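You operate a simulated robot arm through the tools that you are given. There is no shell and no other tool.

You are at the controls of a simulated robot arm. One attempt, no reset.

Task
Zero the counter and print the cream mat's three standard stoppers.
Fine: in the marking machine, in one run; nothing is dropped on the way. Set down upright: stopper.

It is judged by the outcome, as a careful person would: the job done as asked, and still so three seconds after it is handed in. It fails if anything else is knocked over, pushed out of place, dropped, spilled or broken. A push-on lid holds only when it is set on centred and level and pressed home; a screw cap is set on level and turned clockwise until tight.

Robot
A 6-joint arm with a two-finger gripper, fixed in place. Base frame: the origin is on the floor under the middle of its stand, x ahead of it, y to its left, z up. Lengths are in m, angles in rad, forces in N, time in s.
It reaches about 1.572 m from its shoulder. Its first joint turns from -2.897 to 2.897 rad. Payload 2.45 kg.
The TCP is the grasp point between the finger pads, 0.02 m short of the fingertips. In the tool frame z runs along the fingers and y along their closing line. The gripper opens to 0.14 m; its body begins 0.168 m behind the TCP.
Orientation is told as [roll, pitch, yaw] about the base's x, y, z axes, in that order, counted from this pose: with the fingers straight down and closing along the base's y, the tool's x points along the base's -x, its y along +y and its z along -z.

Tools
- The arm moves only by the tool drive_tool. Its argument "commands" is one flat list of numbers, 7 for each row, row after row: the shift along the tool's x, y, z in units of 200 mm (1.0 is 200 mm), then the turn, a rotation vector about the tool's x, y, z in units of 60 degrees (1.0 is 60 degrees), then the opening, from 0 (shut) to 1 (fully open). In form: [x, y, z, rx, ry, rz, gripper, x, y, z, rx, ry, rz, gripper, ...]. A call has 1 to 20 rows; each row is the pose to reach, as a shift and turn from the pose commanded when the call began, along the tool's axes at that moment. A call with a number of a shift or a turn outside -1 to 1 is refused whole. Rows are played at 5 a second. More than 0.05 m and 0.15 rad between two rows, or a gripper value outside its range, and nothing of the call is played. A pose out of reach is approached as far as the arm can. The call stops where the force on the tool passes 40 N (or 10 N more than at its start, if that is more) or the arm is blocked; 0.2 s more then pass. Each finger travels about 0.045 m/s and halts on what it meets, pressing with about 26 N; the grip force reading is that of the motor and also rises with nothing between the fingers. The clock runs only during rows and for 0.2 s after the last one: add rows that repeat a pose to give the fingers time. It gives the time, the measured TCP pose, the force on the tool (base axes), the opening and the grip force at its end, in the units of the frame above (readings bear some noise), with the torque about the TCP (base axes, N m) and any sound that the robot's microphone picked up.
- Cameras (640 x 400 px; columns grow to the right, rows downward): "scene" is fixed at [0.4005, 0.5002, 1.7001]; the picture's right is [-0.53, -0.85, 0.00], its down [-0.72, 0.46, -0.52] and it looks along [0.44, -0.28, -0.86] (base axes); focal length 345 px, centre (320, 200). "wrist" rides on the gripper at [0.078, 0.011, -0.209] in the tool frame; the picture's right is [-0.14, 0.99, 0.00], its down [-0.92, -0.13, -0.37] and it looks along [-0.36, -0.05, 0.93] (tool axes); focal length 280 px, centre (320, 200). There is no depth. A picture from a camera that has moved, and an enlarged one, comes with that camera's place and axes in the base frame and with its lens.
- capture(camera): a new picture of that camera. The clock stands still meanwhile.
- inspect(camera, box): a new picture of the part [left, top, right, bottom] of that camera's present view, enlarged. The clock stands still meanwhile.
- close_job(): hands the job in; it is judged then, once.

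Places have to be worked out from the pictures, the camera data and where the tool is seen. Open the gripper and draw the arm clear of the work before you hand the job in, unless the task says otherwise.

The tools are called after ">>>" by a JSON object that holds its "name" and its "arguments". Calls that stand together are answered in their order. drive_tool: Moves the arm, as the interface text tells. Its arguments: {"type":"object","properties":{"commands":{"type":"array","items":{"type":"number"}}},"required":["commands"]} The other tools are called the same way: capture (camera) takes a picture; inspect (camera, box) takes an enlarged picture of a part of a camera's view; close_job () hands the job in.

At the start:

```text
time: 0.0
tcp_pos: [0.7588, 0.0316, 1.2208]
orientation: [0.0, -0.002, 0.0]
ft_force: [-1.0, 1.1, -0.2]
wrist_torque: [0.01, -0.02, -0.01]
width: 0.1399
grasp_force: 0.1
```

scene: 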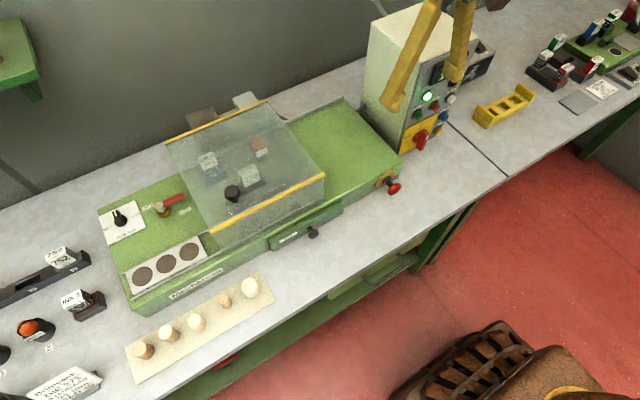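
wrist: 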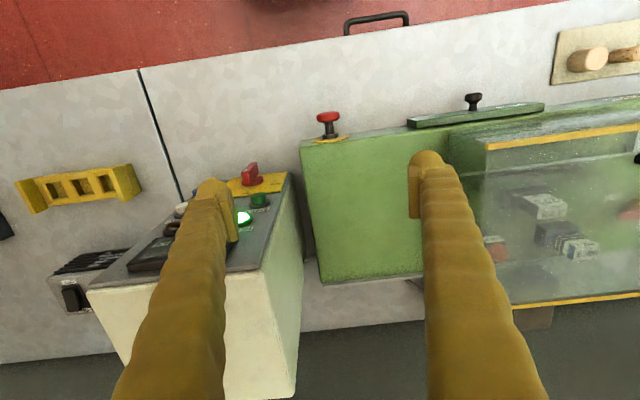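

I'll start by looking closely at the machine, the mat and the side areas in the scene picture.

>>> {"name": "inspect", "arguments": {"camera": "scene", "box": [90, 170, 290, 295]}}

>>> {"name": "inspect", "arguments": {"camera": "scene", "box": [100, 260, 300, 385]}}

>>> {"name": "inspect", "arguments": {"camera": "scene", "box": [0, 230, 160, 400]}}

>>> {"name": "inspect", "arguments": {"camera": "scene", "box": [350, 0, 500, 160]}}

>>> {"name": "inspect", "arguments": {"camera": "scene", "box": [160, 80, 340, 260]}}

>>> {"name": "inspect", "arguments": {"camera": "scene", "box": [460, 0, 640, 130]}}

```text
3.20 times, centred on (190, 232) of scene
camera zoom: at [0.4005, 0.5002, 1.7001], right [-0.53, -0.85, 0.0], down [-0.72, 0.46, -0.52], along [0.44, -0.28, -0.86], focal length 1105 px, centre (736, 96)
```

zoom: 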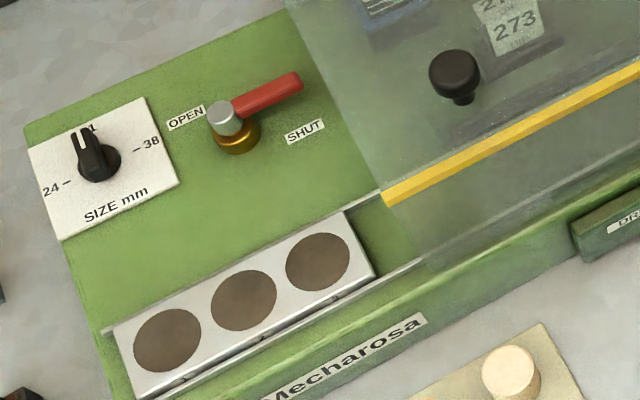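

```text
3.20 times, centred on (200, 322) of scene
camera zoom: at [0.4005, 0.5002, 1.7001], right [-0.53, -0.85, 0.0], down [-0.72, 0.46, -0.52], along [0.44, -0.28, -0.86], focal length 1105 px, centre (704, -192)
```

zoom: 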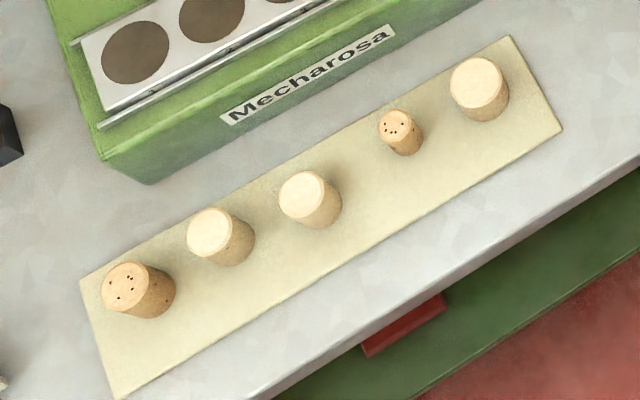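

```text
2.35 times, centred on (80, 315) of scene
camera zoom: at [0.4005, 0.5002, 1.7001], right [-0.53, -0.85, 0.0], down [-0.72, 0.46, -0.52], along [0.44, -0.28, -0.86], focal length 812 px, centre (885, -71)
```

zoom: 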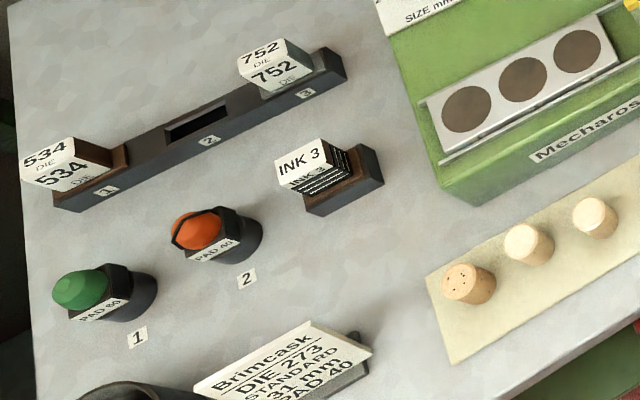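

```text
2.50 times, centred on (425, 80) of scene
camera zoom: at [0.4005, 0.5002, 1.7001], right [-0.53, -0.85, 0.0], down [-0.72, 0.46, -0.52], along [0.44, -0.28, -0.86], focal length 863 px, centre (58, 500)
```

zoom: 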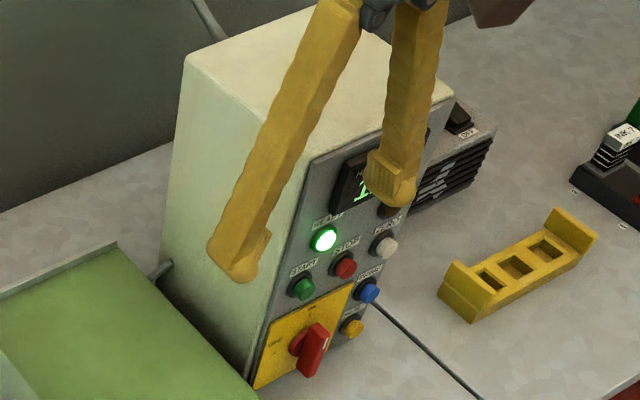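

```text
2.22 times, centred on (250, 170) of scene
camera zoom: at [0.4005, 0.5002, 1.7001], right [-0.53, -0.85, 0.0], down [-0.72, 0.46, -0.52], along [0.44, -0.28, -0.86], focal length 767 px, centre (476, 267)
```

zoom: 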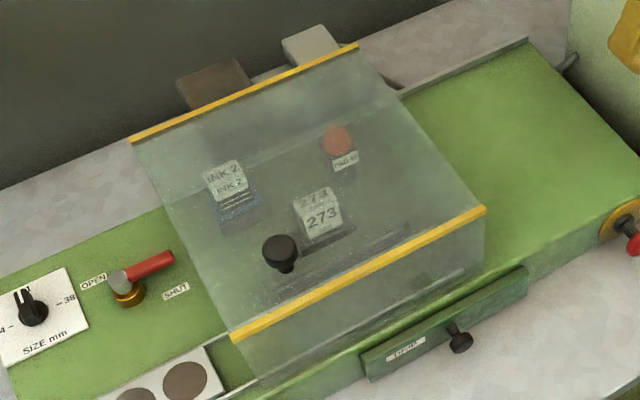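

```text
3.08 times, centred on (550, 65) of scene
camera zoom: at [0.4005, 0.5002, 1.7001], right [-0.53, -0.85, 0.0], down [-0.72, 0.46, -0.52], along [0.44, -0.28, -0.86], focal length 1062 px, centre (-388, 615)
```

zoom: 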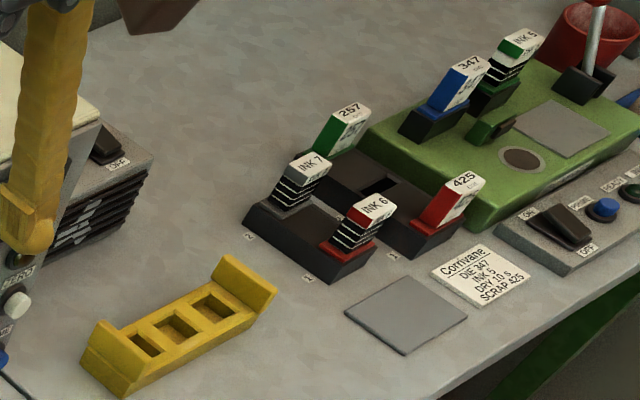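

The machine appears already fitted (ink 2, die 273, pad 40) and the dial sits near 31; I need to read the card and control panel properly. I'll back the arm off toward the robot to view the control panel with the wrist camera.

>>> {"name": "drive_tool", "arguments": {"commands": [0.2, 0, 0, 0, 0, 0, 1, 0.4, 0, 0, 0, 0, 0, 1, 0.6, 0, 0, 0, 0, 0, 1, 0.8, 0, 0, 0, 0, 0, 1, 1.0, 0, 0, 0, 0, 0, 1]}}

>>> {"name": "capture", "arguments": {"camera": "wrist"}}

>>> {"name": "capture", "arguments": {"camera": "scene"}}

```text
time: 1.2
tcp_pos: [0.5563, 0.0303, 1.222]
orientation: [-0.001, -0.003, 0.0]
ft_force: [0.0, -0.4, -0.9]
wrist_torque: [-0.03, 0.0, 0.0]
width: 0.1401
grasp_force: 0.1
```

```text
taken
camera wrist: at [0.4787, 0.0397, 1.4295], right [0.14, 0.99, 0.0], down [0.92, -0.13, 0.37], along [0.37, -0.05, -0.93], focal length 280 px, centre (320, 200)
```

wrist: 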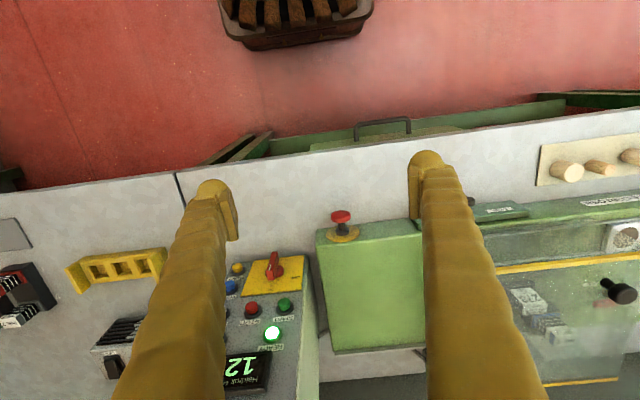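

```text
taken
```

scene: 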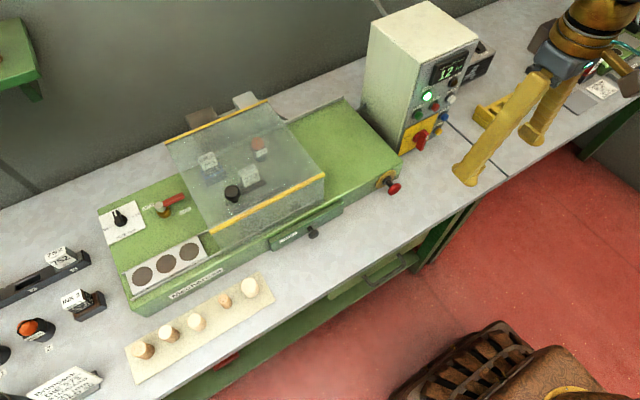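

The counter display shows 12. I'll zoom on the panel from both cameras.

>>> {"name": "inspect", "arguments": {"camera": "scene", "box": [390, 40, 490, 170]}}

>>> {"name": "inspect", "arguments": {"camera": "wrist", "box": [200, 240, 340, 400]}}

>>> {"name": "inspect", "arguments": {"camera": "wrist", "box": [480, 120, 640, 320]}}

>>> {"name": "inspect", "arguments": {"camera": "scene", "box": [0, 340, 120, 400]}}

```text
3.08 times, centred on (440, 105) of scene
camera zoom: at [0.4005, 0.5002, 1.7001], right [-0.53, -0.85, 0.0], down [-0.72, 0.46, -0.52], along [0.44, -0.28, -0.86], focal length 1062 px, centre (-49, 492)
```

zoom: 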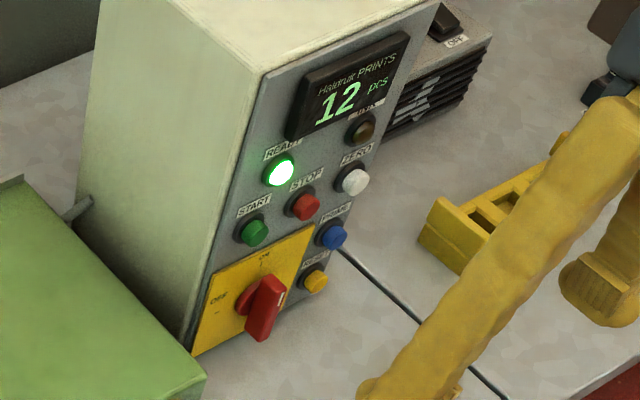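

```text
2.50 times, centred on (270, 320) of wrist
camera zoom: at [0.4787, 0.0397, 1.4295], right [0.14, 0.99, 0.0], down [0.92, -0.13, 0.37], along [0.37, -0.05, -0.93], focal length 701 px, centre (445, -100)
```

zoom: 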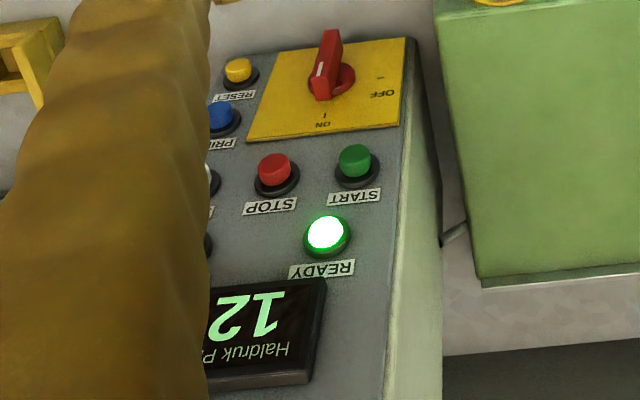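

```text
2.00 times, centred on (560, 220) of wrist
camera zoom: at [0.4787, 0.0397, 1.4295], right [0.14, 0.99, 0.0], down [0.92, -0.13, 0.37], along [0.37, -0.05, -0.93], focal length 561 px, centre (-160, 160)
```

zoom: 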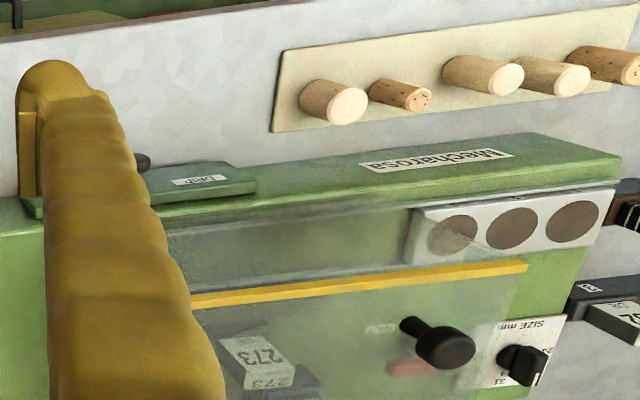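

```text
5.33 times, centred on (60, 370) of scene
camera zoom: at [0.4005, 0.5002, 1.7001], right [-0.53, -0.85, 0.0], down [-0.72, 0.46, -0.52], along [0.44, -0.28, -0.86], focal length 1842 px, centre (1707, -707)
```

zoom: 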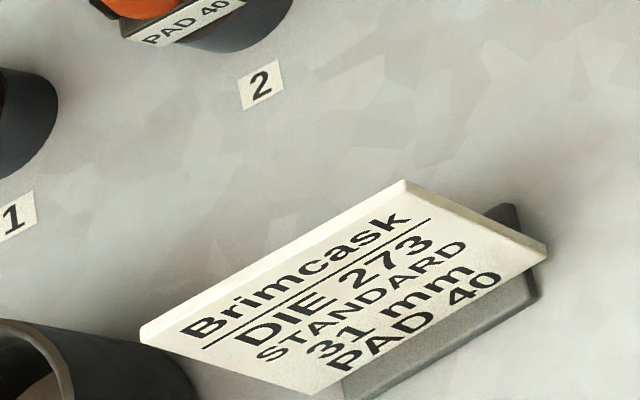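

Panel reads: counter 12 pcs, READY lit, ZERO is the white button, START green, PRIME blue, RESET yellow, STOP red. The card says DIE 273, STANDARD 31 mm, PAD 40. I'll move left along the bench to look down at the mat, tray, dial and lever.

>>> {"name": "drive_tool", "arguments": {"commands": [0, 0.2, 0, 0, 0, 0, 1, 0, 0.4, 0, 0, 0, 0, 1, 0, 0.6, 0, 0, 0, 0, 1, 0, 0.8, 0, 0, 0, 0, 1, 0, 1.0, 0, 0, 0, 0, 1]}}

>>> {"name": "drive_tool", "arguments": {"commands": [0, 0.2, 0, 0, 0, 0, 1, 0, 0.4, 0, 0, 0, 0, 1, 0, 0.6, 0, 0, 0, 0, 1, 0, 0.8, 0, 0, 0, 0, 1, 0, 1.0, 0, 0, 0, 0, 1]}}

>>> {"name": "capture", "arguments": {"camera": "wrist"}}

>>> {"name": "capture", "arguments": {"camera": "scene"}}

```text
time: 2.4
tcp_pos: [0.5581, 0.2306, 1.2212]
orientation: [-0.001, -0.002, 0.0]
ft_force: [0.3, 0.2, 0.4]
wrist_torque: [0.02, 0.02, 0.0]
width: 0.1401
grasp_force: 0.0
```

```text
time: 3.6
tcp_pos: [0.5583, 0.4312, 1.2218]
orientation: [0.001, -0.002, 0.001]
ft_force: [-0.2, 0.1, 0.5]
wrist_torque: [-0.01, 0.01, 0.04]
width: 0.14
grasp_force: 0.1
```

```text
taken
camera wrist: at [0.4793, 0.4399, 1.4305], right [0.14, 0.99, 0.0], down [0.92, -0.13, 0.37], along [0.37, -0.05, -0.93], focal length 280 px, centre (320, 200)
```

wrist: 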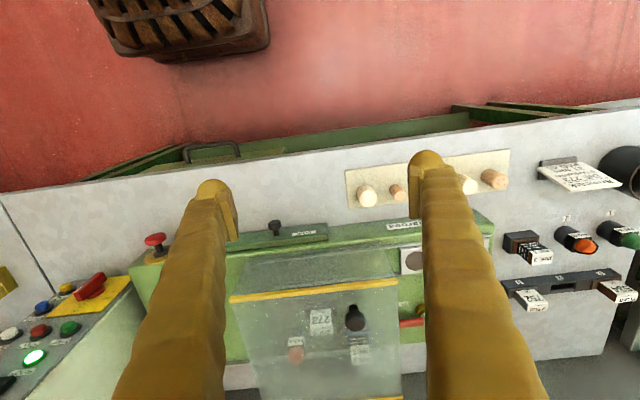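

```text
taken
```

scene: 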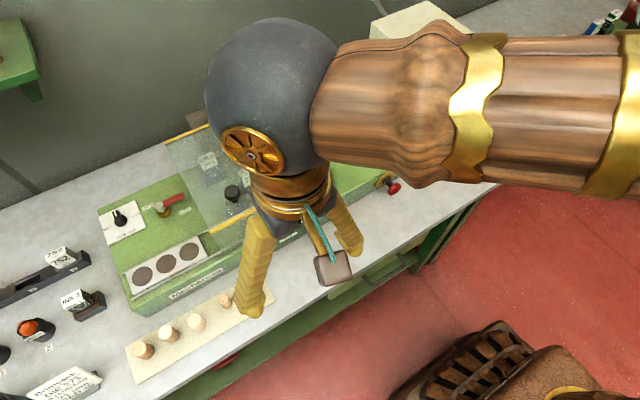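

I'll move a little further left and closer so the tray, dial, lever and pad sit between the fingers in the view.

>>> {"name": "drive_tool", "arguments": {"commands": [0, 0.2, 0, 0, 0, 0, 1, 0, 0.4, 0, 0, 0, 0, 1, 0, 0.6, 0, 0, 0, 0, 1, 0, 0.8, 0, 0, 0, 0, 1, 0, 0.9, 0, 0, 0, 0, 1]}}

>>> {"name": "inspect", "arguments": {"camera": "wrist", "box": [220, 130, 440, 270]}}

>>> {"name": "inspect", "arguments": {"camera": "wrist", "box": [220, 260, 440, 400]}}

>>> {"name": "capture", "arguments": {"camera": "wrist"}}

```text
time: 4.8
tcp_pos: [0.5589, 0.612, 1.2199]
orientation: [0.003, 0.0, 0.003]
ft_force: [-0.2, -0.9, 0.5]
wrist_torque: [-0.05, 0.0, 0.0]
width: 0.1399
grasp_force: 0.0
```

```text
2.86 times, centred on (330, 200) of wrist
camera zoom: at [0.4808, 0.621, 1.4285], right [0.14, 0.99, 0.0], down [0.92, -0.13, 0.37], along [0.37, -0.05, -0.93], focal length 801 px, centre (291, 200)
```

zoom: 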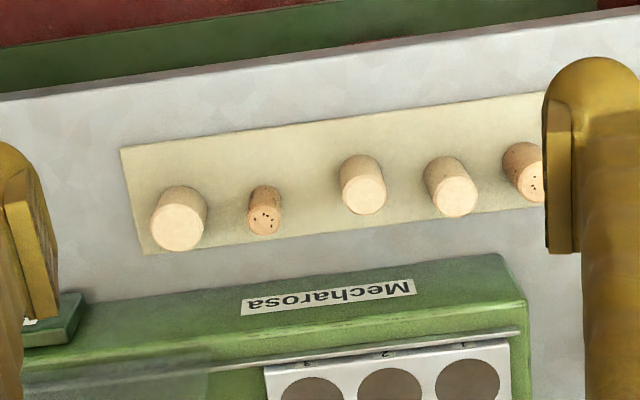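

```text
2.86 times, centred on (330, 330) of wrist
camera zoom: at [0.4808, 0.621, 1.4285], right [0.14, 0.99, 0.0], down [0.92, -0.13, 0.37], along [0.37, -0.05, -0.93], focal length 801 px, centre (291, -171)
```

zoom: 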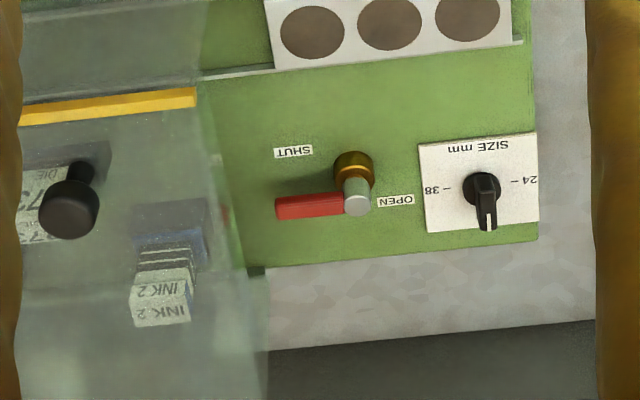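

```text
taken
camera wrist: at [0.4808, 0.621, 1.4285], right [0.14, 0.99, 0.0], down [0.92, -0.13, 0.37], along [0.37, -0.05, -0.93], focal length 280 px, centre (320, 200)
```

wrist: 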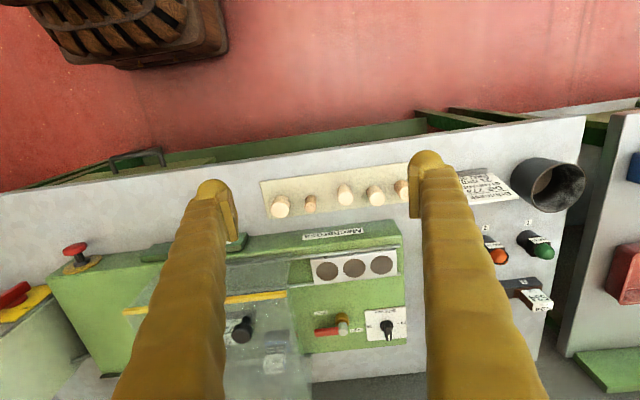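

Five stoppers: two with pores (one small), three smooth. I need exact sizes, so I'll zoom in tightly on each.

>>> {"name": "inspect", "arguments": {"camera": "wrist", "box": [260, 175, 340, 225]}}

>>> {"name": "inspect", "arguments": {"camera": "wrist", "box": [330, 170, 410, 220]}}

>>> {"name": "inspect", "arguments": {"camera": "scene", "box": [120, 310, 220, 372]}}

>>> {"name": "inspect", "arguments": {"camera": "scene", "box": [190, 270, 290, 332]}}

>>> {"name": "inspect", "arguments": {"camera": "wrist", "box": [300, 240, 410, 350]}}

```text
8.00 times, centred on (300, 200) of wrist
camera zoom: at [0.4808, 0.621, 1.4285], right [0.14, 0.99, 0.0], down [0.92, -0.13, 0.37], along [0.37, -0.05, -0.93], focal length 2243 px, centre (480, 200)
```

zoom: 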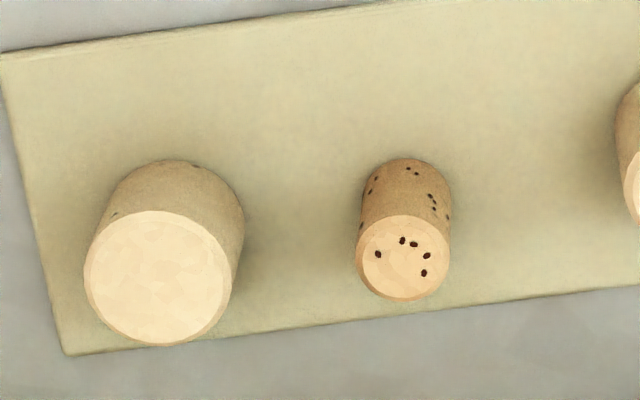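

```text
8.00 times, centred on (370, 195) of wrist
camera zoom: at [0.4808, 0.621, 1.4285], right [0.14, 0.99, 0.0], down [0.92, -0.13, 0.37], along [0.37, -0.05, -0.93], focal length 2243 px, centre (-80, 240)
```

zoom: 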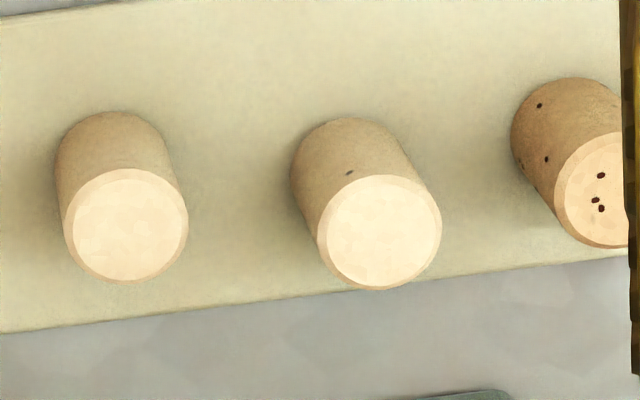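

```text
6.40 times, centred on (170, 341) of scene
camera zoom: at [0.4005, 0.5002, 1.7001], right [-0.53, -0.85, 0.0], down [-0.72, 0.46, -0.52], along [0.44, -0.28, -0.86], focal length 2210 px, centre (1280, -702)
```

zoom: 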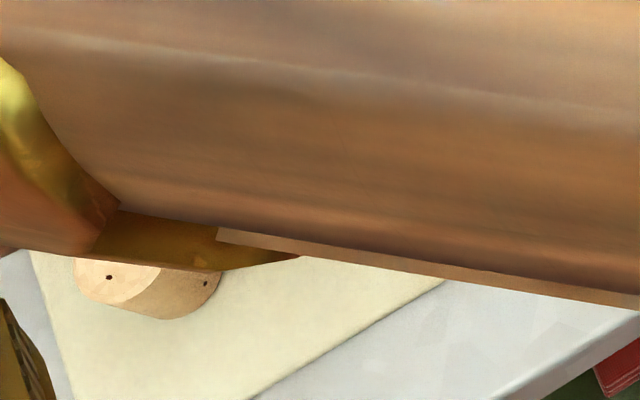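

```text
6.40 times, centred on (240, 301) of scene
camera zoom: at [0.4005, 0.5002, 1.7001], right [-0.53, -0.85, 0.0], down [-0.72, 0.46, -0.52], along [0.44, -0.28, -0.86], focal length 2210 px, centre (832, -446)
```

zoom: 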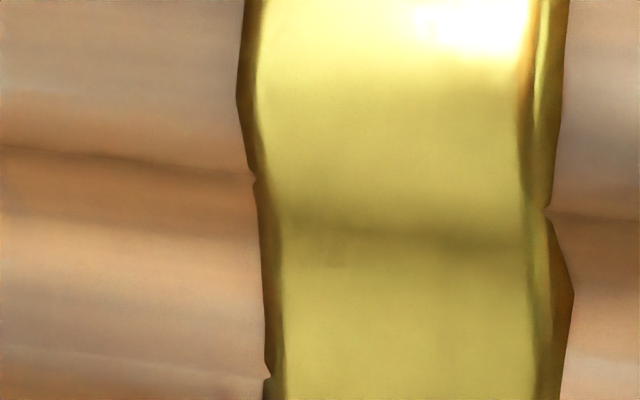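

```text
3.64 times, centred on (355, 295) of wrist
camera zoom: at [0.4808, 0.621, 1.4285], right [0.14, 0.99, 0.0], down [0.92, -0.13, 0.37], along [0.37, -0.05, -0.93], focal length 1020 px, centre (193, -146)
```

zoom: 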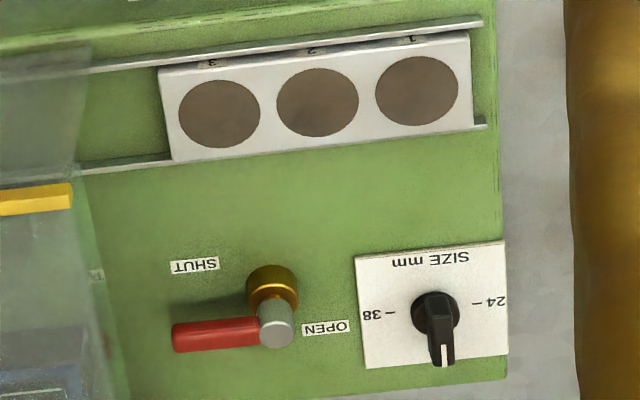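

Measured: the small one ≈ 23 mm, the far-right smooth one ≈ 37 mm, and the middle two ≈ 31 mm; the left one still needs checking. Tray top is near z 0.97, mat near z 0.88. I'll go closer to see the tray, lever and left stopper.

>>> {"name": "drive_tool", "arguments": {"commands": [-0.15, 0.1, 0.15, 0, 0, 0, 1, -0.3, 0.25, 0.3, 0, 0, 0, 1, -0.4, 0.4, 0.45, 0, 0, 0, 1, -0.4, 0.5, 0.5, 0, 0, 0, 1, -0.4, 0.5, 0.5, 0, 0, 0, 1]}}

>>> {"name": "capture", "arguments": {"camera": "wrist"}}

>>> {"name": "inspect", "arguments": {"camera": "wrist", "box": [230, 130, 430, 255]}}

>>> {"name": "inspect", "arguments": {"camera": "wrist", "box": [230, 250, 430, 375]}}

```text
refused: row 2 steps farther than a row can; nothing moved
```

```text
taken
camera wrist: at [0.4808, 0.621, 1.4285], right [0.14, 0.99, 0.0], down [0.92, -0.13, 0.37], along [0.37, -0.05, -0.93], focal length 280 px, centre (320, 200)
```

wrist: 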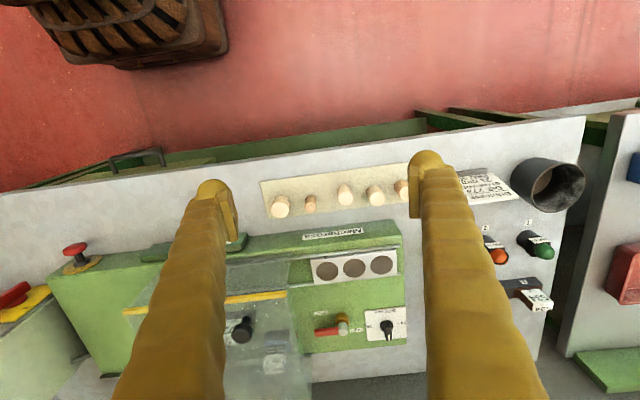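

```text
3.20 times, centred on (330, 192) of wrist
camera zoom: at [0.4808, 0.621, 1.4285], right [0.14, 0.99, 0.0], down [0.92, -0.13, 0.37], along [0.37, -0.05, -0.93], focal length 897 px, centre (288, 224)
```

zoom: 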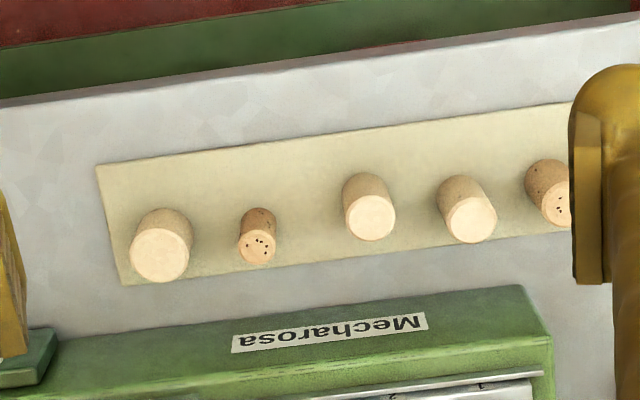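

```text
3.20 times, centred on (330, 312) of wrist
camera zoom: at [0.4808, 0.621, 1.4285], right [0.14, 0.99, 0.0], down [0.92, -0.13, 0.37], along [0.37, -0.05, -0.93], focal length 897 px, centre (288, -160)
```

zoom: 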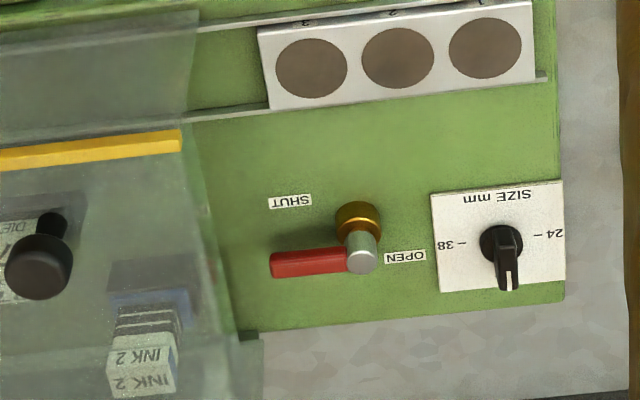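

That call was refused for step length; I'll use smaller steps to the same viewpoint.

>>> {"name": "drive_tool", "arguments": {"commands": [-0.1, 0.12, 0.12, 0, 0, 0, 1, -0.2, 0.24, 0.24, 0, 0, 0, 1, -0.3, 0.36, 0.36, 0, 0, 0, 1, -0.4, 0.45, 0.48, 0, 0, 0, 1, -0.4, 0.45, 0.5, 0, 0, 0, 1]}}

>>> {"name": "capture", "arguments": {"camera": "wrist"}}

>>> {"name": "inspect", "arguments": {"camera": "wrist", "box": [220, 100, 440, 235]}}

>>> {"name": "inspect", "arguments": {"camera": "wrist", "box": [220, 230, 440, 370]}}

```text
time: 6.0
tcp_pos: [0.6384, 0.7013, 1.1205]
orientation: [-0.001, -0.002, 0.001]
ft_force: [-0.3, 0.6, -0.8]
wrist_torque: [0.05, -0.01, -0.01]
width: 0.1402
grasp_force: 0.1
```

```text
taken
camera wrist: at [0.5607, 0.7112, 1.3286], right [0.14, 0.99, 0.0], down [0.92, -0.13, 0.37], along [0.37, -0.05, -0.93], focal length 280 px, centre (320, 200)
```

wrist: 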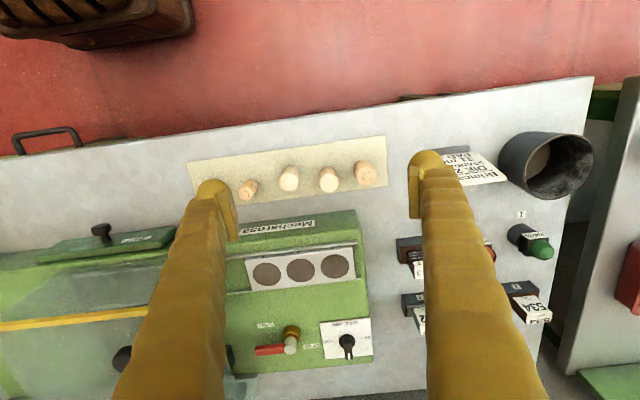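

```text
2.91 times, centred on (330, 168) of wrist
camera zoom: at [0.5607, 0.7112, 1.3286], right [0.14, 0.99, 0.0], down [0.92, -0.13, 0.37], along [0.37, -0.05, -0.93], focal length 816 px, centre (291, 294)
```

zoom: 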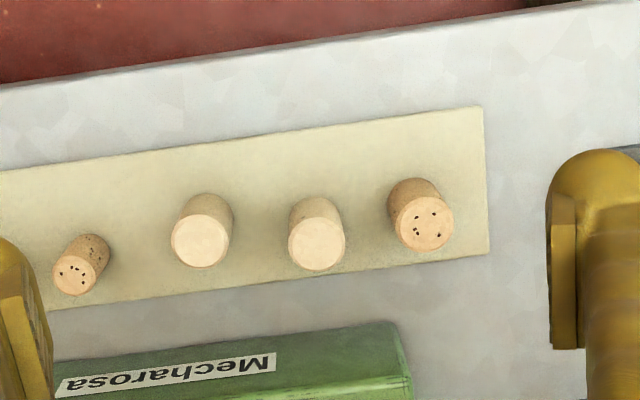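

```text
2.86 times, centred on (330, 300) of wrist
camera zoom: at [0.5607, 0.7112, 1.3286], right [0.14, 0.99, 0.0], down [0.92, -0.13, 0.37], along [0.37, -0.05, -0.93], focal length 801 px, centre (291, -86)
```

zoom: 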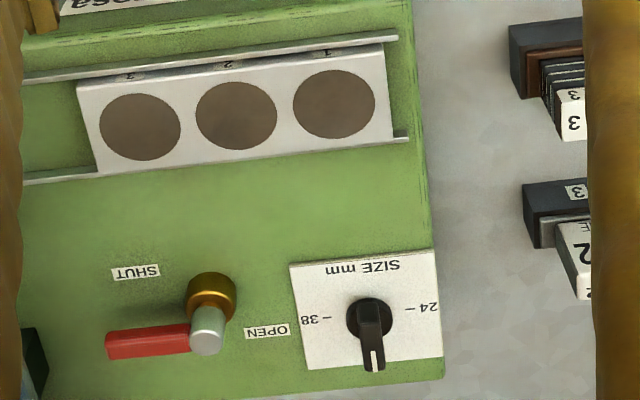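

The left stopper is also ≈31 mm, so the three 31 mm "standard" ones are the left three. Now I must verify the pad fitted inside the machine; I'll raise and move right over the hood front, and zoom from the scene camera too.

>>> {"name": "inspect", "arguments": {"camera": "scene", "box": [190, 120, 290, 200]}}

>>> {"name": "drive_tool", "arguments": {"commands": [0, -0.15, -0.15, 0, 0, 0, 1, 0, -0.3, -0.3, 0, 0, 0, 1, 0, -0.45, -0.45, 0, 0, 0, 1, 0, -0.6, -0.6, 0, 0, 0, 1, 0, -0.8, -0.6, 0, 0, 0, 1, 0, -1.0, -0.6, 0, 0, 0, 1]}}

>>> {"name": "drive_tool", "arguments": {"commands": [0, -0.2, 0, 0, 0, 0, 1, 0, -0.4, 0, 0, 0, 0, 1, 0, -0.6, 0, 0, 0, 0, 1, 0, -0.7, 0, 0, 0, 0, 1]}}

>>> {"name": "capture", "arguments": {"camera": "wrist"}}

```text
5.00 times, centred on (240, 160) of scene
camera zoom: at [0.4005, 0.5002, 1.7001], right [-0.53, -0.85, 0.0], down [-0.72, 0.46, -0.52], along [0.44, -0.28, -0.86], focal length 1726 px, centre (720, 400)
```

zoom: 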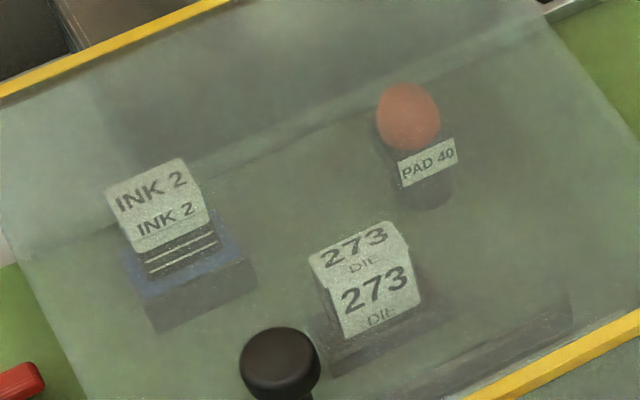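

```text
time: 7.4
tcp_pos: [0.6373, 0.5029, 1.2375]
orientation: [0.0, -0.001, 0.002]
ft_force: [0.9, 0.3, -0.4]
wrist_torque: [0.01, 0.02, -0.02]
width: 0.14
grasp_force: 0.1
```

```text
time: 8.4
tcp_pos: [0.6381, 0.3616, 1.2399]
orientation: [0.0, -0.001, 0.002]
ft_force: [-0.6, -0.7, -1.0]
wrist_torque: [0.01, 0.06, 0.0]
width: 0.1402
grasp_force: 0.0
```

```text
taken
camera wrist: at [0.5593, 0.3707, 1.4478], right [0.14, 0.99, 0.0], down [0.92, -0.13, 0.37], along [0.37, -0.05, -0.93], focal length 280 px, centre (320, 200)
```

wrist: 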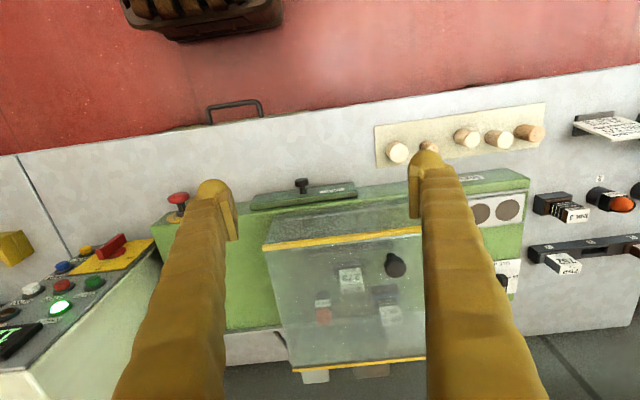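

The machine holds INK 2, DIE 273 and PAD 40, so it matches the card. Next I check the drawer label, hood interior and any rear parts.

>>> {"name": "inspect", "arguments": {"camera": "wrist", "box": [230, 160, 430, 285]}}

>>> {"name": "inspect", "arguments": {"camera": "wrist", "box": [240, 240, 430, 385]}}

>>> {"name": "inspect", "arguments": {"camera": "scene", "box": [160, 80, 260, 145]}}

```text
3.20 times, centred on (330, 222) of wrist
camera zoom: at [0.5593, 0.3707, 1.4478], right [0.14, 0.99, 0.0], down [0.92, -0.13, 0.37], along [0.37, -0.05, -0.93], focal length 897 px, centre (288, 128)
```

zoom: 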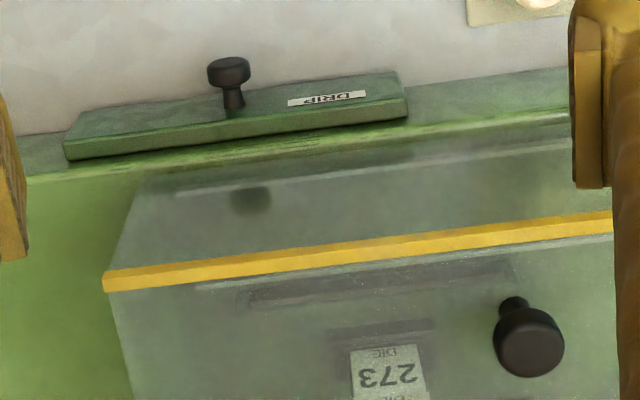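

```text
2.76 times, centred on (335, 312) of wrist
camera zoom: at [0.5593, 0.3707, 1.4478], right [0.14, 0.99, 0.0], down [0.92, -0.13, 0.37], along [0.37, -0.05, -0.93], focal length 774 px, centre (279, -110)
```

zoom: 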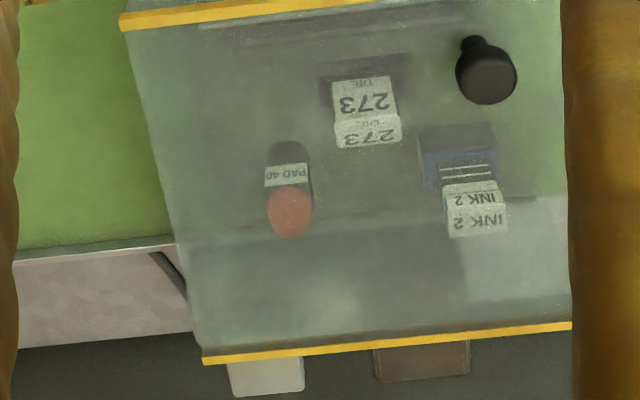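

```text
6.15 times, centred on (210, 112) of scene
camera zoom: at [0.4005, 0.5002, 1.7001], right [-0.53, -0.85, 0.0], down [-0.72, 0.46, -0.52], along [0.44, -0.28, -0.86], focal length 2125 px, centre (997, 738)
```

zoom: 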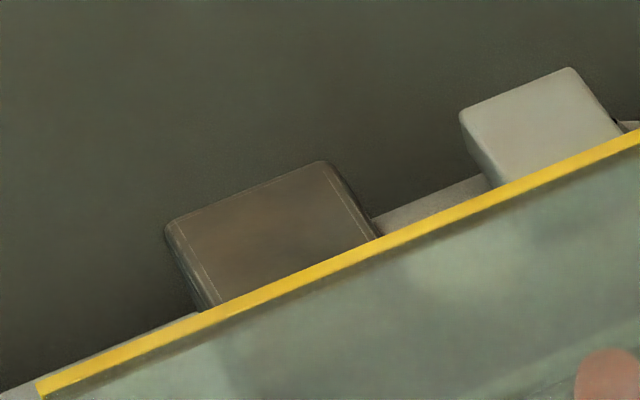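

The drawer is a "DRIP" tray. I'll return over the front of the tray for a tight zoom on the pockets and the lever to understand how stoppers sit and what the lever does.

>>> {"name": "drive_tool", "arguments": {"commands": [0, 0.2, 0, 0, 0, 0, 1, 0, 0.4, 0, 0, 0, 0, 1, 0, 0.6, 0, 0, 0, 0, 1, 0, 0.8, 0, 0, 0, 0, 1, 0, 1.0, 0, 0, 0, 0, 1]}}

>>> {"name": "drive_tool", "arguments": {"commands": [-0.1, 0.15, 0.1, 0, 0, 0, 1, -0.2, 0.3, 0.2, 0, 0, 0, 1, -0.3, 0.45, 0.3, 0, 0, 0, 1, -0.3, 0.45, 0.4, 0, 0, 0, 1]}}

>>> {"name": "capture", "arguments": {"camera": "wrist"}}

>>> {"name": "inspect", "arguments": {"camera": "wrist", "box": [250, 220, 370, 295]}}

>>> {"name": "inspect", "arguments": {"camera": "wrist", "box": [250, 290, 380, 370]}}

```text
time: 9.6
tcp_pos: [0.6393, 0.5616, 1.2409]
orientation: [0.001, -0.001, 0.001]
ft_force: [-0.9, -0.1, 1.1]
wrist_torque: [0.02, -0.03, -0.04]
width: 0.1399
grasp_force: 0.1
```

```text
time: 10.6
tcp_pos: [0.6991, 0.652, 1.161]
orientation: [0.002, 0.0, 0.0]
ft_force: [-1.1, 0.0, 0.1]
wrist_torque: [0.0, 0.02, 0.02]
width: 0.1402
grasp_force: 0.1
```

```text
taken
camera wrist: at [0.6209, 0.6612, 1.3698], right [0.14, 0.99, 0.0], down [0.92, -0.13, 0.37], along [0.37, -0.05, -0.93], focal length 280 px, centre (320, 200)
```

wrist: 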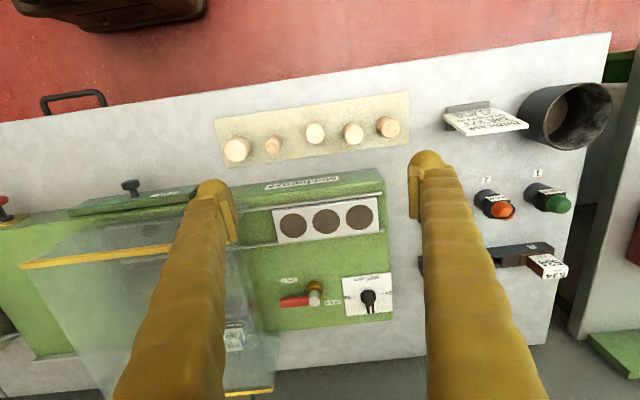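

```text
5.33 times, centred on (310, 258) of wrist
camera zoom: at [0.6209, 0.6612, 1.3698], right [0.14, 0.99, 0.0], down [0.92, -0.13, 0.37], along [0.37, -0.05, -0.93], focal length 1495 px, centre (373, -107)
```

zoom: 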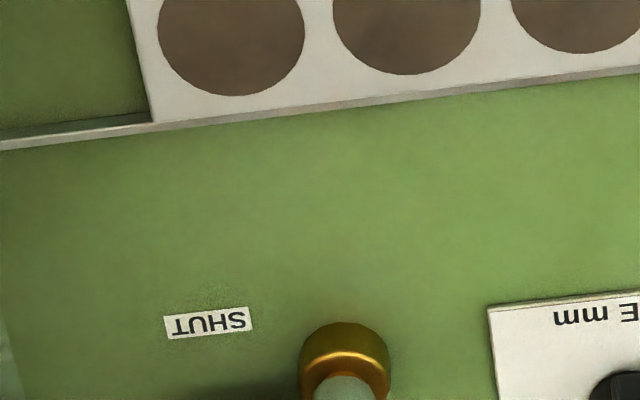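

```text
4.92 times, centred on (315, 330) of wrist
camera zoom: at [0.6209, 0.6612, 1.3698], right [0.14, 0.99, 0.0], down [0.92, -0.13, 0.37], along [0.37, -0.05, -0.93], focal length 1380 px, centre (345, -440)
```

zoom: 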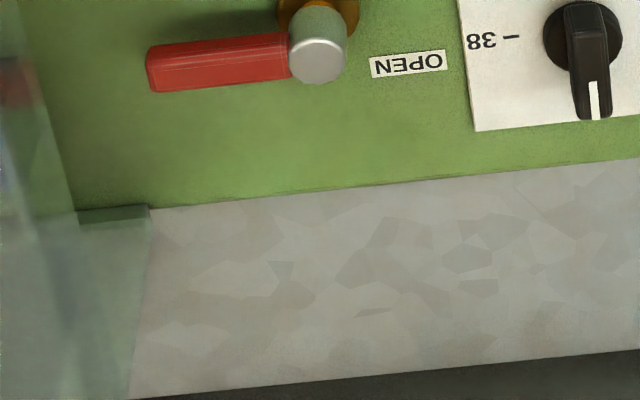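

The "pockets" are flat brown discs on the tray (hole pitch ≈ 53 mm). I'll zoom on the panel lamps/labels, valve region and the hood's left side for more clues.

>>> {"name": "capture", "arguments": {"camera": "scene"}}

>>> {"name": "inspect", "arguments": {"camera": "scene", "box": [400, 40, 480, 130]}}

>>> {"name": "inspect", "arguments": {"camera": "wrist", "box": [260, 170, 400, 260]}}

>>> {"name": "inspect", "arguments": {"camera": "wrist", "box": [440, 60, 640, 300]}}

```text
taken
```

scene: 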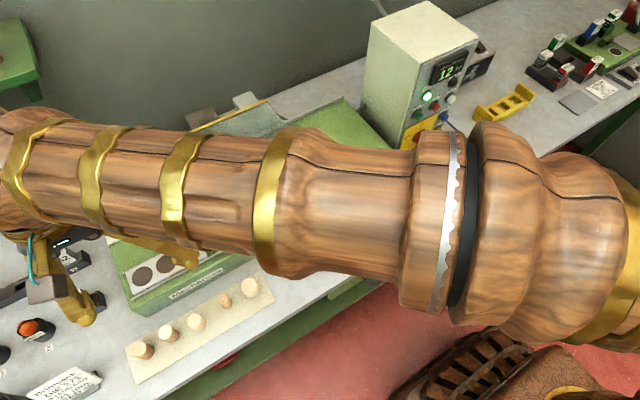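

```text
4.44 times, centred on (440, 85) of scene
camera zoom: at [0.4005, 0.5002, 1.7001], right [-0.53, -0.85, 0.0], down [-0.72, 0.46, -0.52], along [0.44, -0.28, -0.86], focal length 1535 px, centre (-213, 711)
```

zoom: 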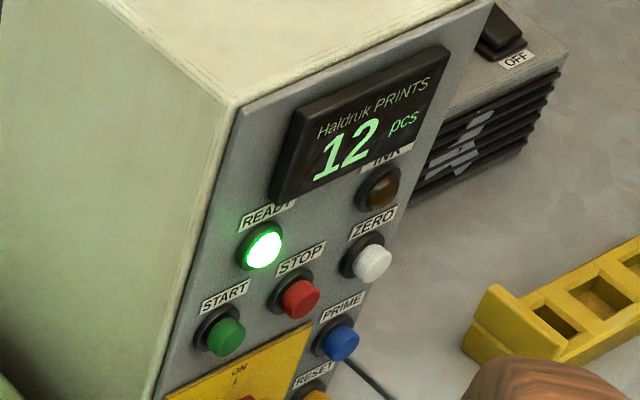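

```text
4.44 times, centred on (330, 215) of wrist
camera zoom: at [0.6209, 0.6612, 1.3698], right [0.14, 0.99, 0.0], down [0.92, -0.13, 0.37], along [0.37, -0.05, -0.93], focal length 1246 px, centre (276, 133)
```

zoom: 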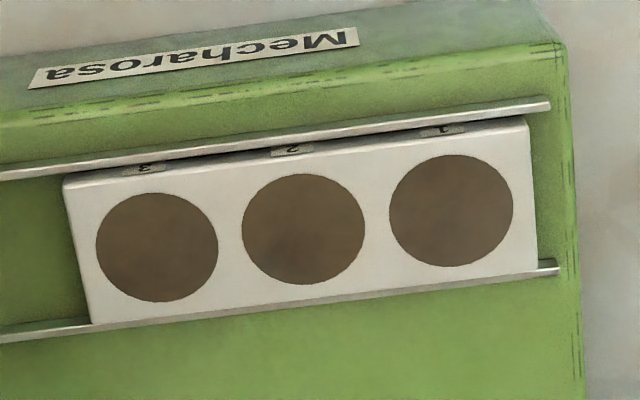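

```text
1.67 times, centred on (540, 180) of wrist
camera zoom: at [0.6209, 0.6612, 1.3698], right [0.14, 0.99, 0.0], down [0.92, -0.13, 0.37], along [0.37, -0.05, -0.93], focal length 467 px, centre (-47, 233)
```

zoom: 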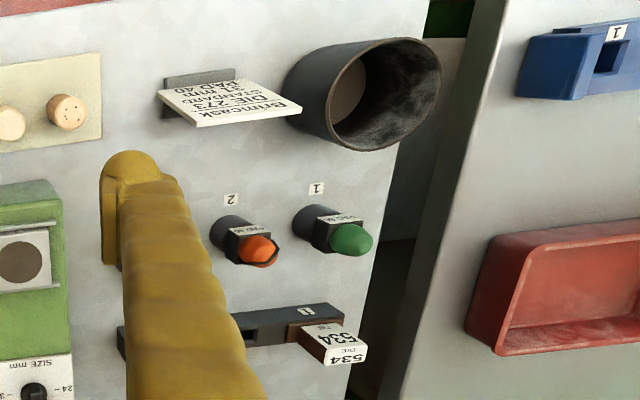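

The panel's amber lamp is labelled INK and is off; READY is lit with the lever at SHUT. I'll turn the gripper 90° (also the orientation I want for grasping along x) so the camera looks toward -y and I can check the hood's side opening and the lever.

>>> {"name": "drive_tool", "arguments": {"commands": [0, 0, 0, 0, 0, 0.125, 1, 0, 0, 0, 0, 0, 0.25, 1, 0, 0, 0, 0, 0, 0.375, 1, 0, 0, 0, 0, 0, 0.5, 1, 0, 0, 0, 0, 0, 0.625, 1, 0, 0, 0, 0, 0, 0.75, 1]}}

>>> {"name": "drive_tool", "arguments": {"commands": [0, 0, 0, 0, 0, 0.125, 1, 0, 0, 0, 0, 0, 0.25, 1, 0, 0, 0, 0, 0, 0.375, 1, 0, 0, 0, 0, 0, 0.5, 1, 0, 0, 0, 0, 0, 0.625, 1, 0, 0, 0, 0, 0, 0.75, 1]}}

>>> {"name": "capture", "arguments": {"camera": "wrist"}}

>>> {"name": "capture", "arguments": {"camera": "scene"}}

```text
time: 12.0
tcp_pos: [0.6984, 0.6517, 1.1612]
orientation: [0.003, 0.0, -0.787]
ft_force: [0.1, -0.1, 0.2]
wrist_torque: [0.02, 0.02, 0.0]
width: 0.14
grasp_force: 0.0
```

```text
time: 13.4
tcp_pos: [0.698, 0.6518, 1.1609]
orientation: [0.002, 0.001, -1.572]
ft_force: [0.2, 0.1, 0.6]
wrist_torque: [0.01, 0.0, 0.01]
width: 0.1401
grasp_force: 0.1
```

```text
taken
camera wrist: at [0.7091, 0.7276, 1.3695], right [0.99, -0.14, 0.0], down [-0.13, -0.92, 0.37], along [-0.05, -0.36, -0.93], focal length 280 px, centre (320, 200)
```

wrist: 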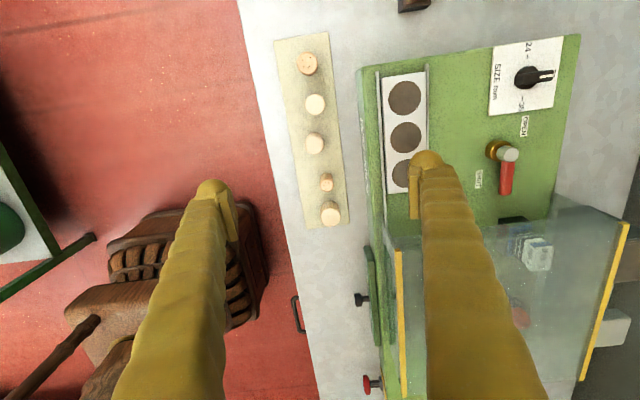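

```text
taken
```

scene: 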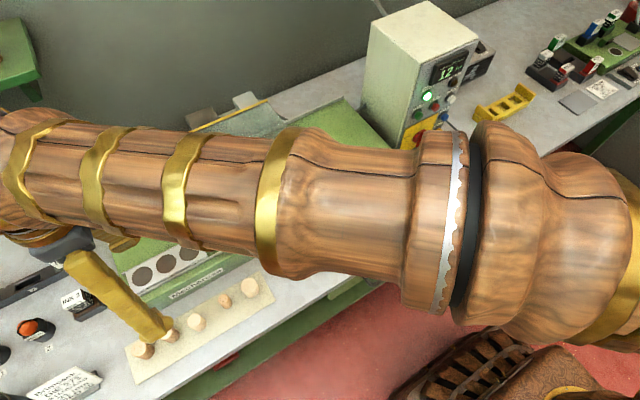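

The rotation works and gives a clear view. I'll zoom on the lever/hood side and on the tray.

>>> {"name": "inspect", "arguments": {"camera": "wrist", "box": [440, 100, 600, 300]}}

>>> {"name": "inspect", "arguments": {"camera": "wrist", "box": [260, 30, 440, 240]}}

```text
2.00 times, centred on (520, 200) of wrist
camera zoom: at [0.7091, 0.7276, 1.3695], right [0.99, -0.14, 0.0], down [-0.13, -0.92, 0.37], along [-0.05, -0.36, -0.93], focal length 561 px, centre (-80, 200)
```

zoom: 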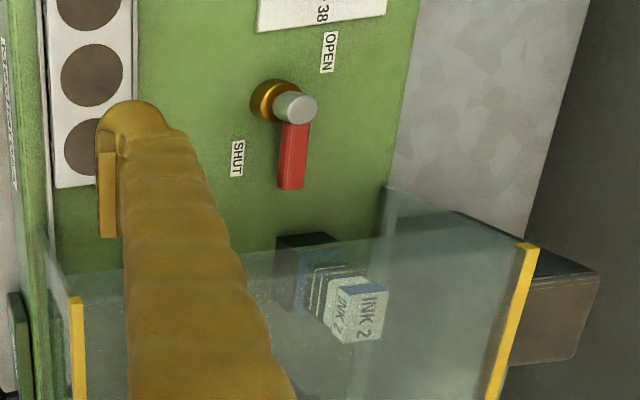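

```text
1.90 times, centred on (350, 135) of wrist
camera zoom: at [0.7091, 0.7276, 1.3695], right [0.99, -0.14, 0.0], down [-0.13, -0.92, 0.37], along [-0.05, -0.36, -0.93], focal length 534 px, centre (263, 324)
```

zoom: 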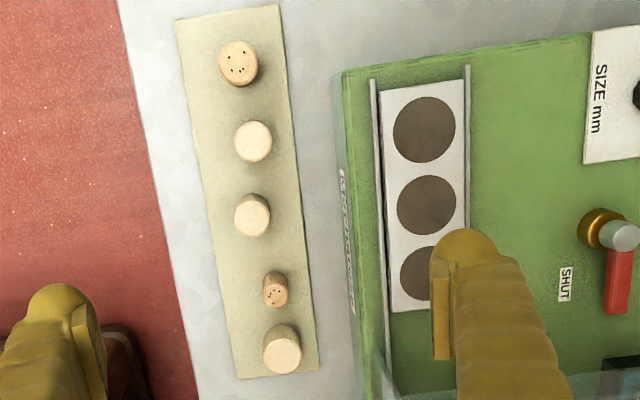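

The view agrees with a triangulation: tray discs at x≈0.8215, y≈0.699/0.6445/0.5905, tray top z≈0.96; 31 mm stoppers at about (0.695,0.766), (0.698,0.708), (0.688,0.648), tops z≈0.912, mat z≈0.867. The ends of the hood are open; READY is lit so I leave the lever. I'll start over the third stopper, half-closing the fingers and lowering partway to check alignment.

>>> {"name": "drive_tool", "arguments": {"commands": [-0.01, -0.025, 0.15, 0, 0, 0, 0.5, -0.02, -0.05, 0.35, 0, 0, 0, 0.5, -0.02, -0.05, 0.55, 0, 0, 0, 0.5, -0.02, -0.05, 0.65, 0, 0, 0, 0.5, -0.02, -0.05, 0.65, 0, 0, 0, 0.5]}}

>>> {"name": "capture", "arguments": {"camera": "wrist"}}

>>> {"name": "inspect", "arguments": {"camera": "wrist", "box": [220, 60, 420, 260]}}

```text
time: 14.6
tcp_pos: [0.6891, 0.647, 1.0312]
orientation: [0.001, -0.002, -1.571]
ft_force: [-0.2, -0.5, 0.4]
wrist_torque: [-0.02, 0.02, 0.0]
width: 0.07
grasp_force: 0.0
```

```text
taken
camera wrist: at [0.7003, 0.7236, 1.24], right [0.99, -0.14, 0.0], down [-0.13, -0.92, 0.37], along [-0.05, -0.36, -0.93], focal length 280 px, centre (320, 200)
```

wrist: 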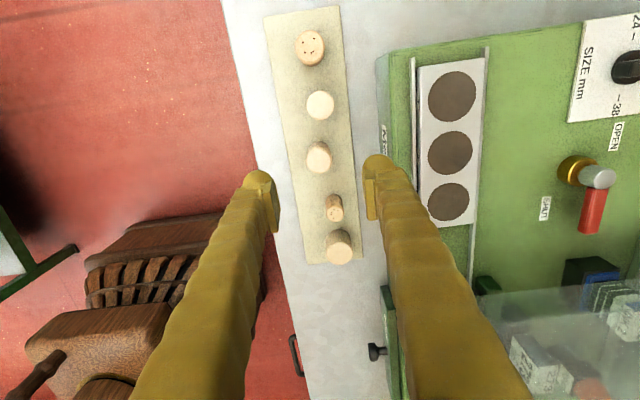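

```text
2.00 times, centred on (320, 160) of wrist
camera zoom: at [0.7003, 0.7236, 1.24], right [0.99, -0.14, 0.0], down [-0.13, -0.92, 0.37], along [-0.05, -0.36, -0.93], focal length 561 px, centre (320, 280)
```

zoom: 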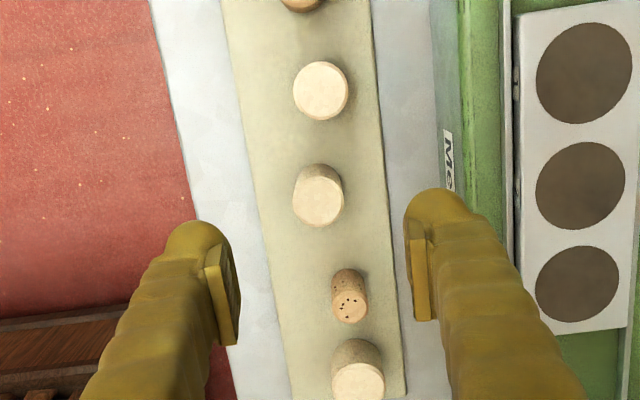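

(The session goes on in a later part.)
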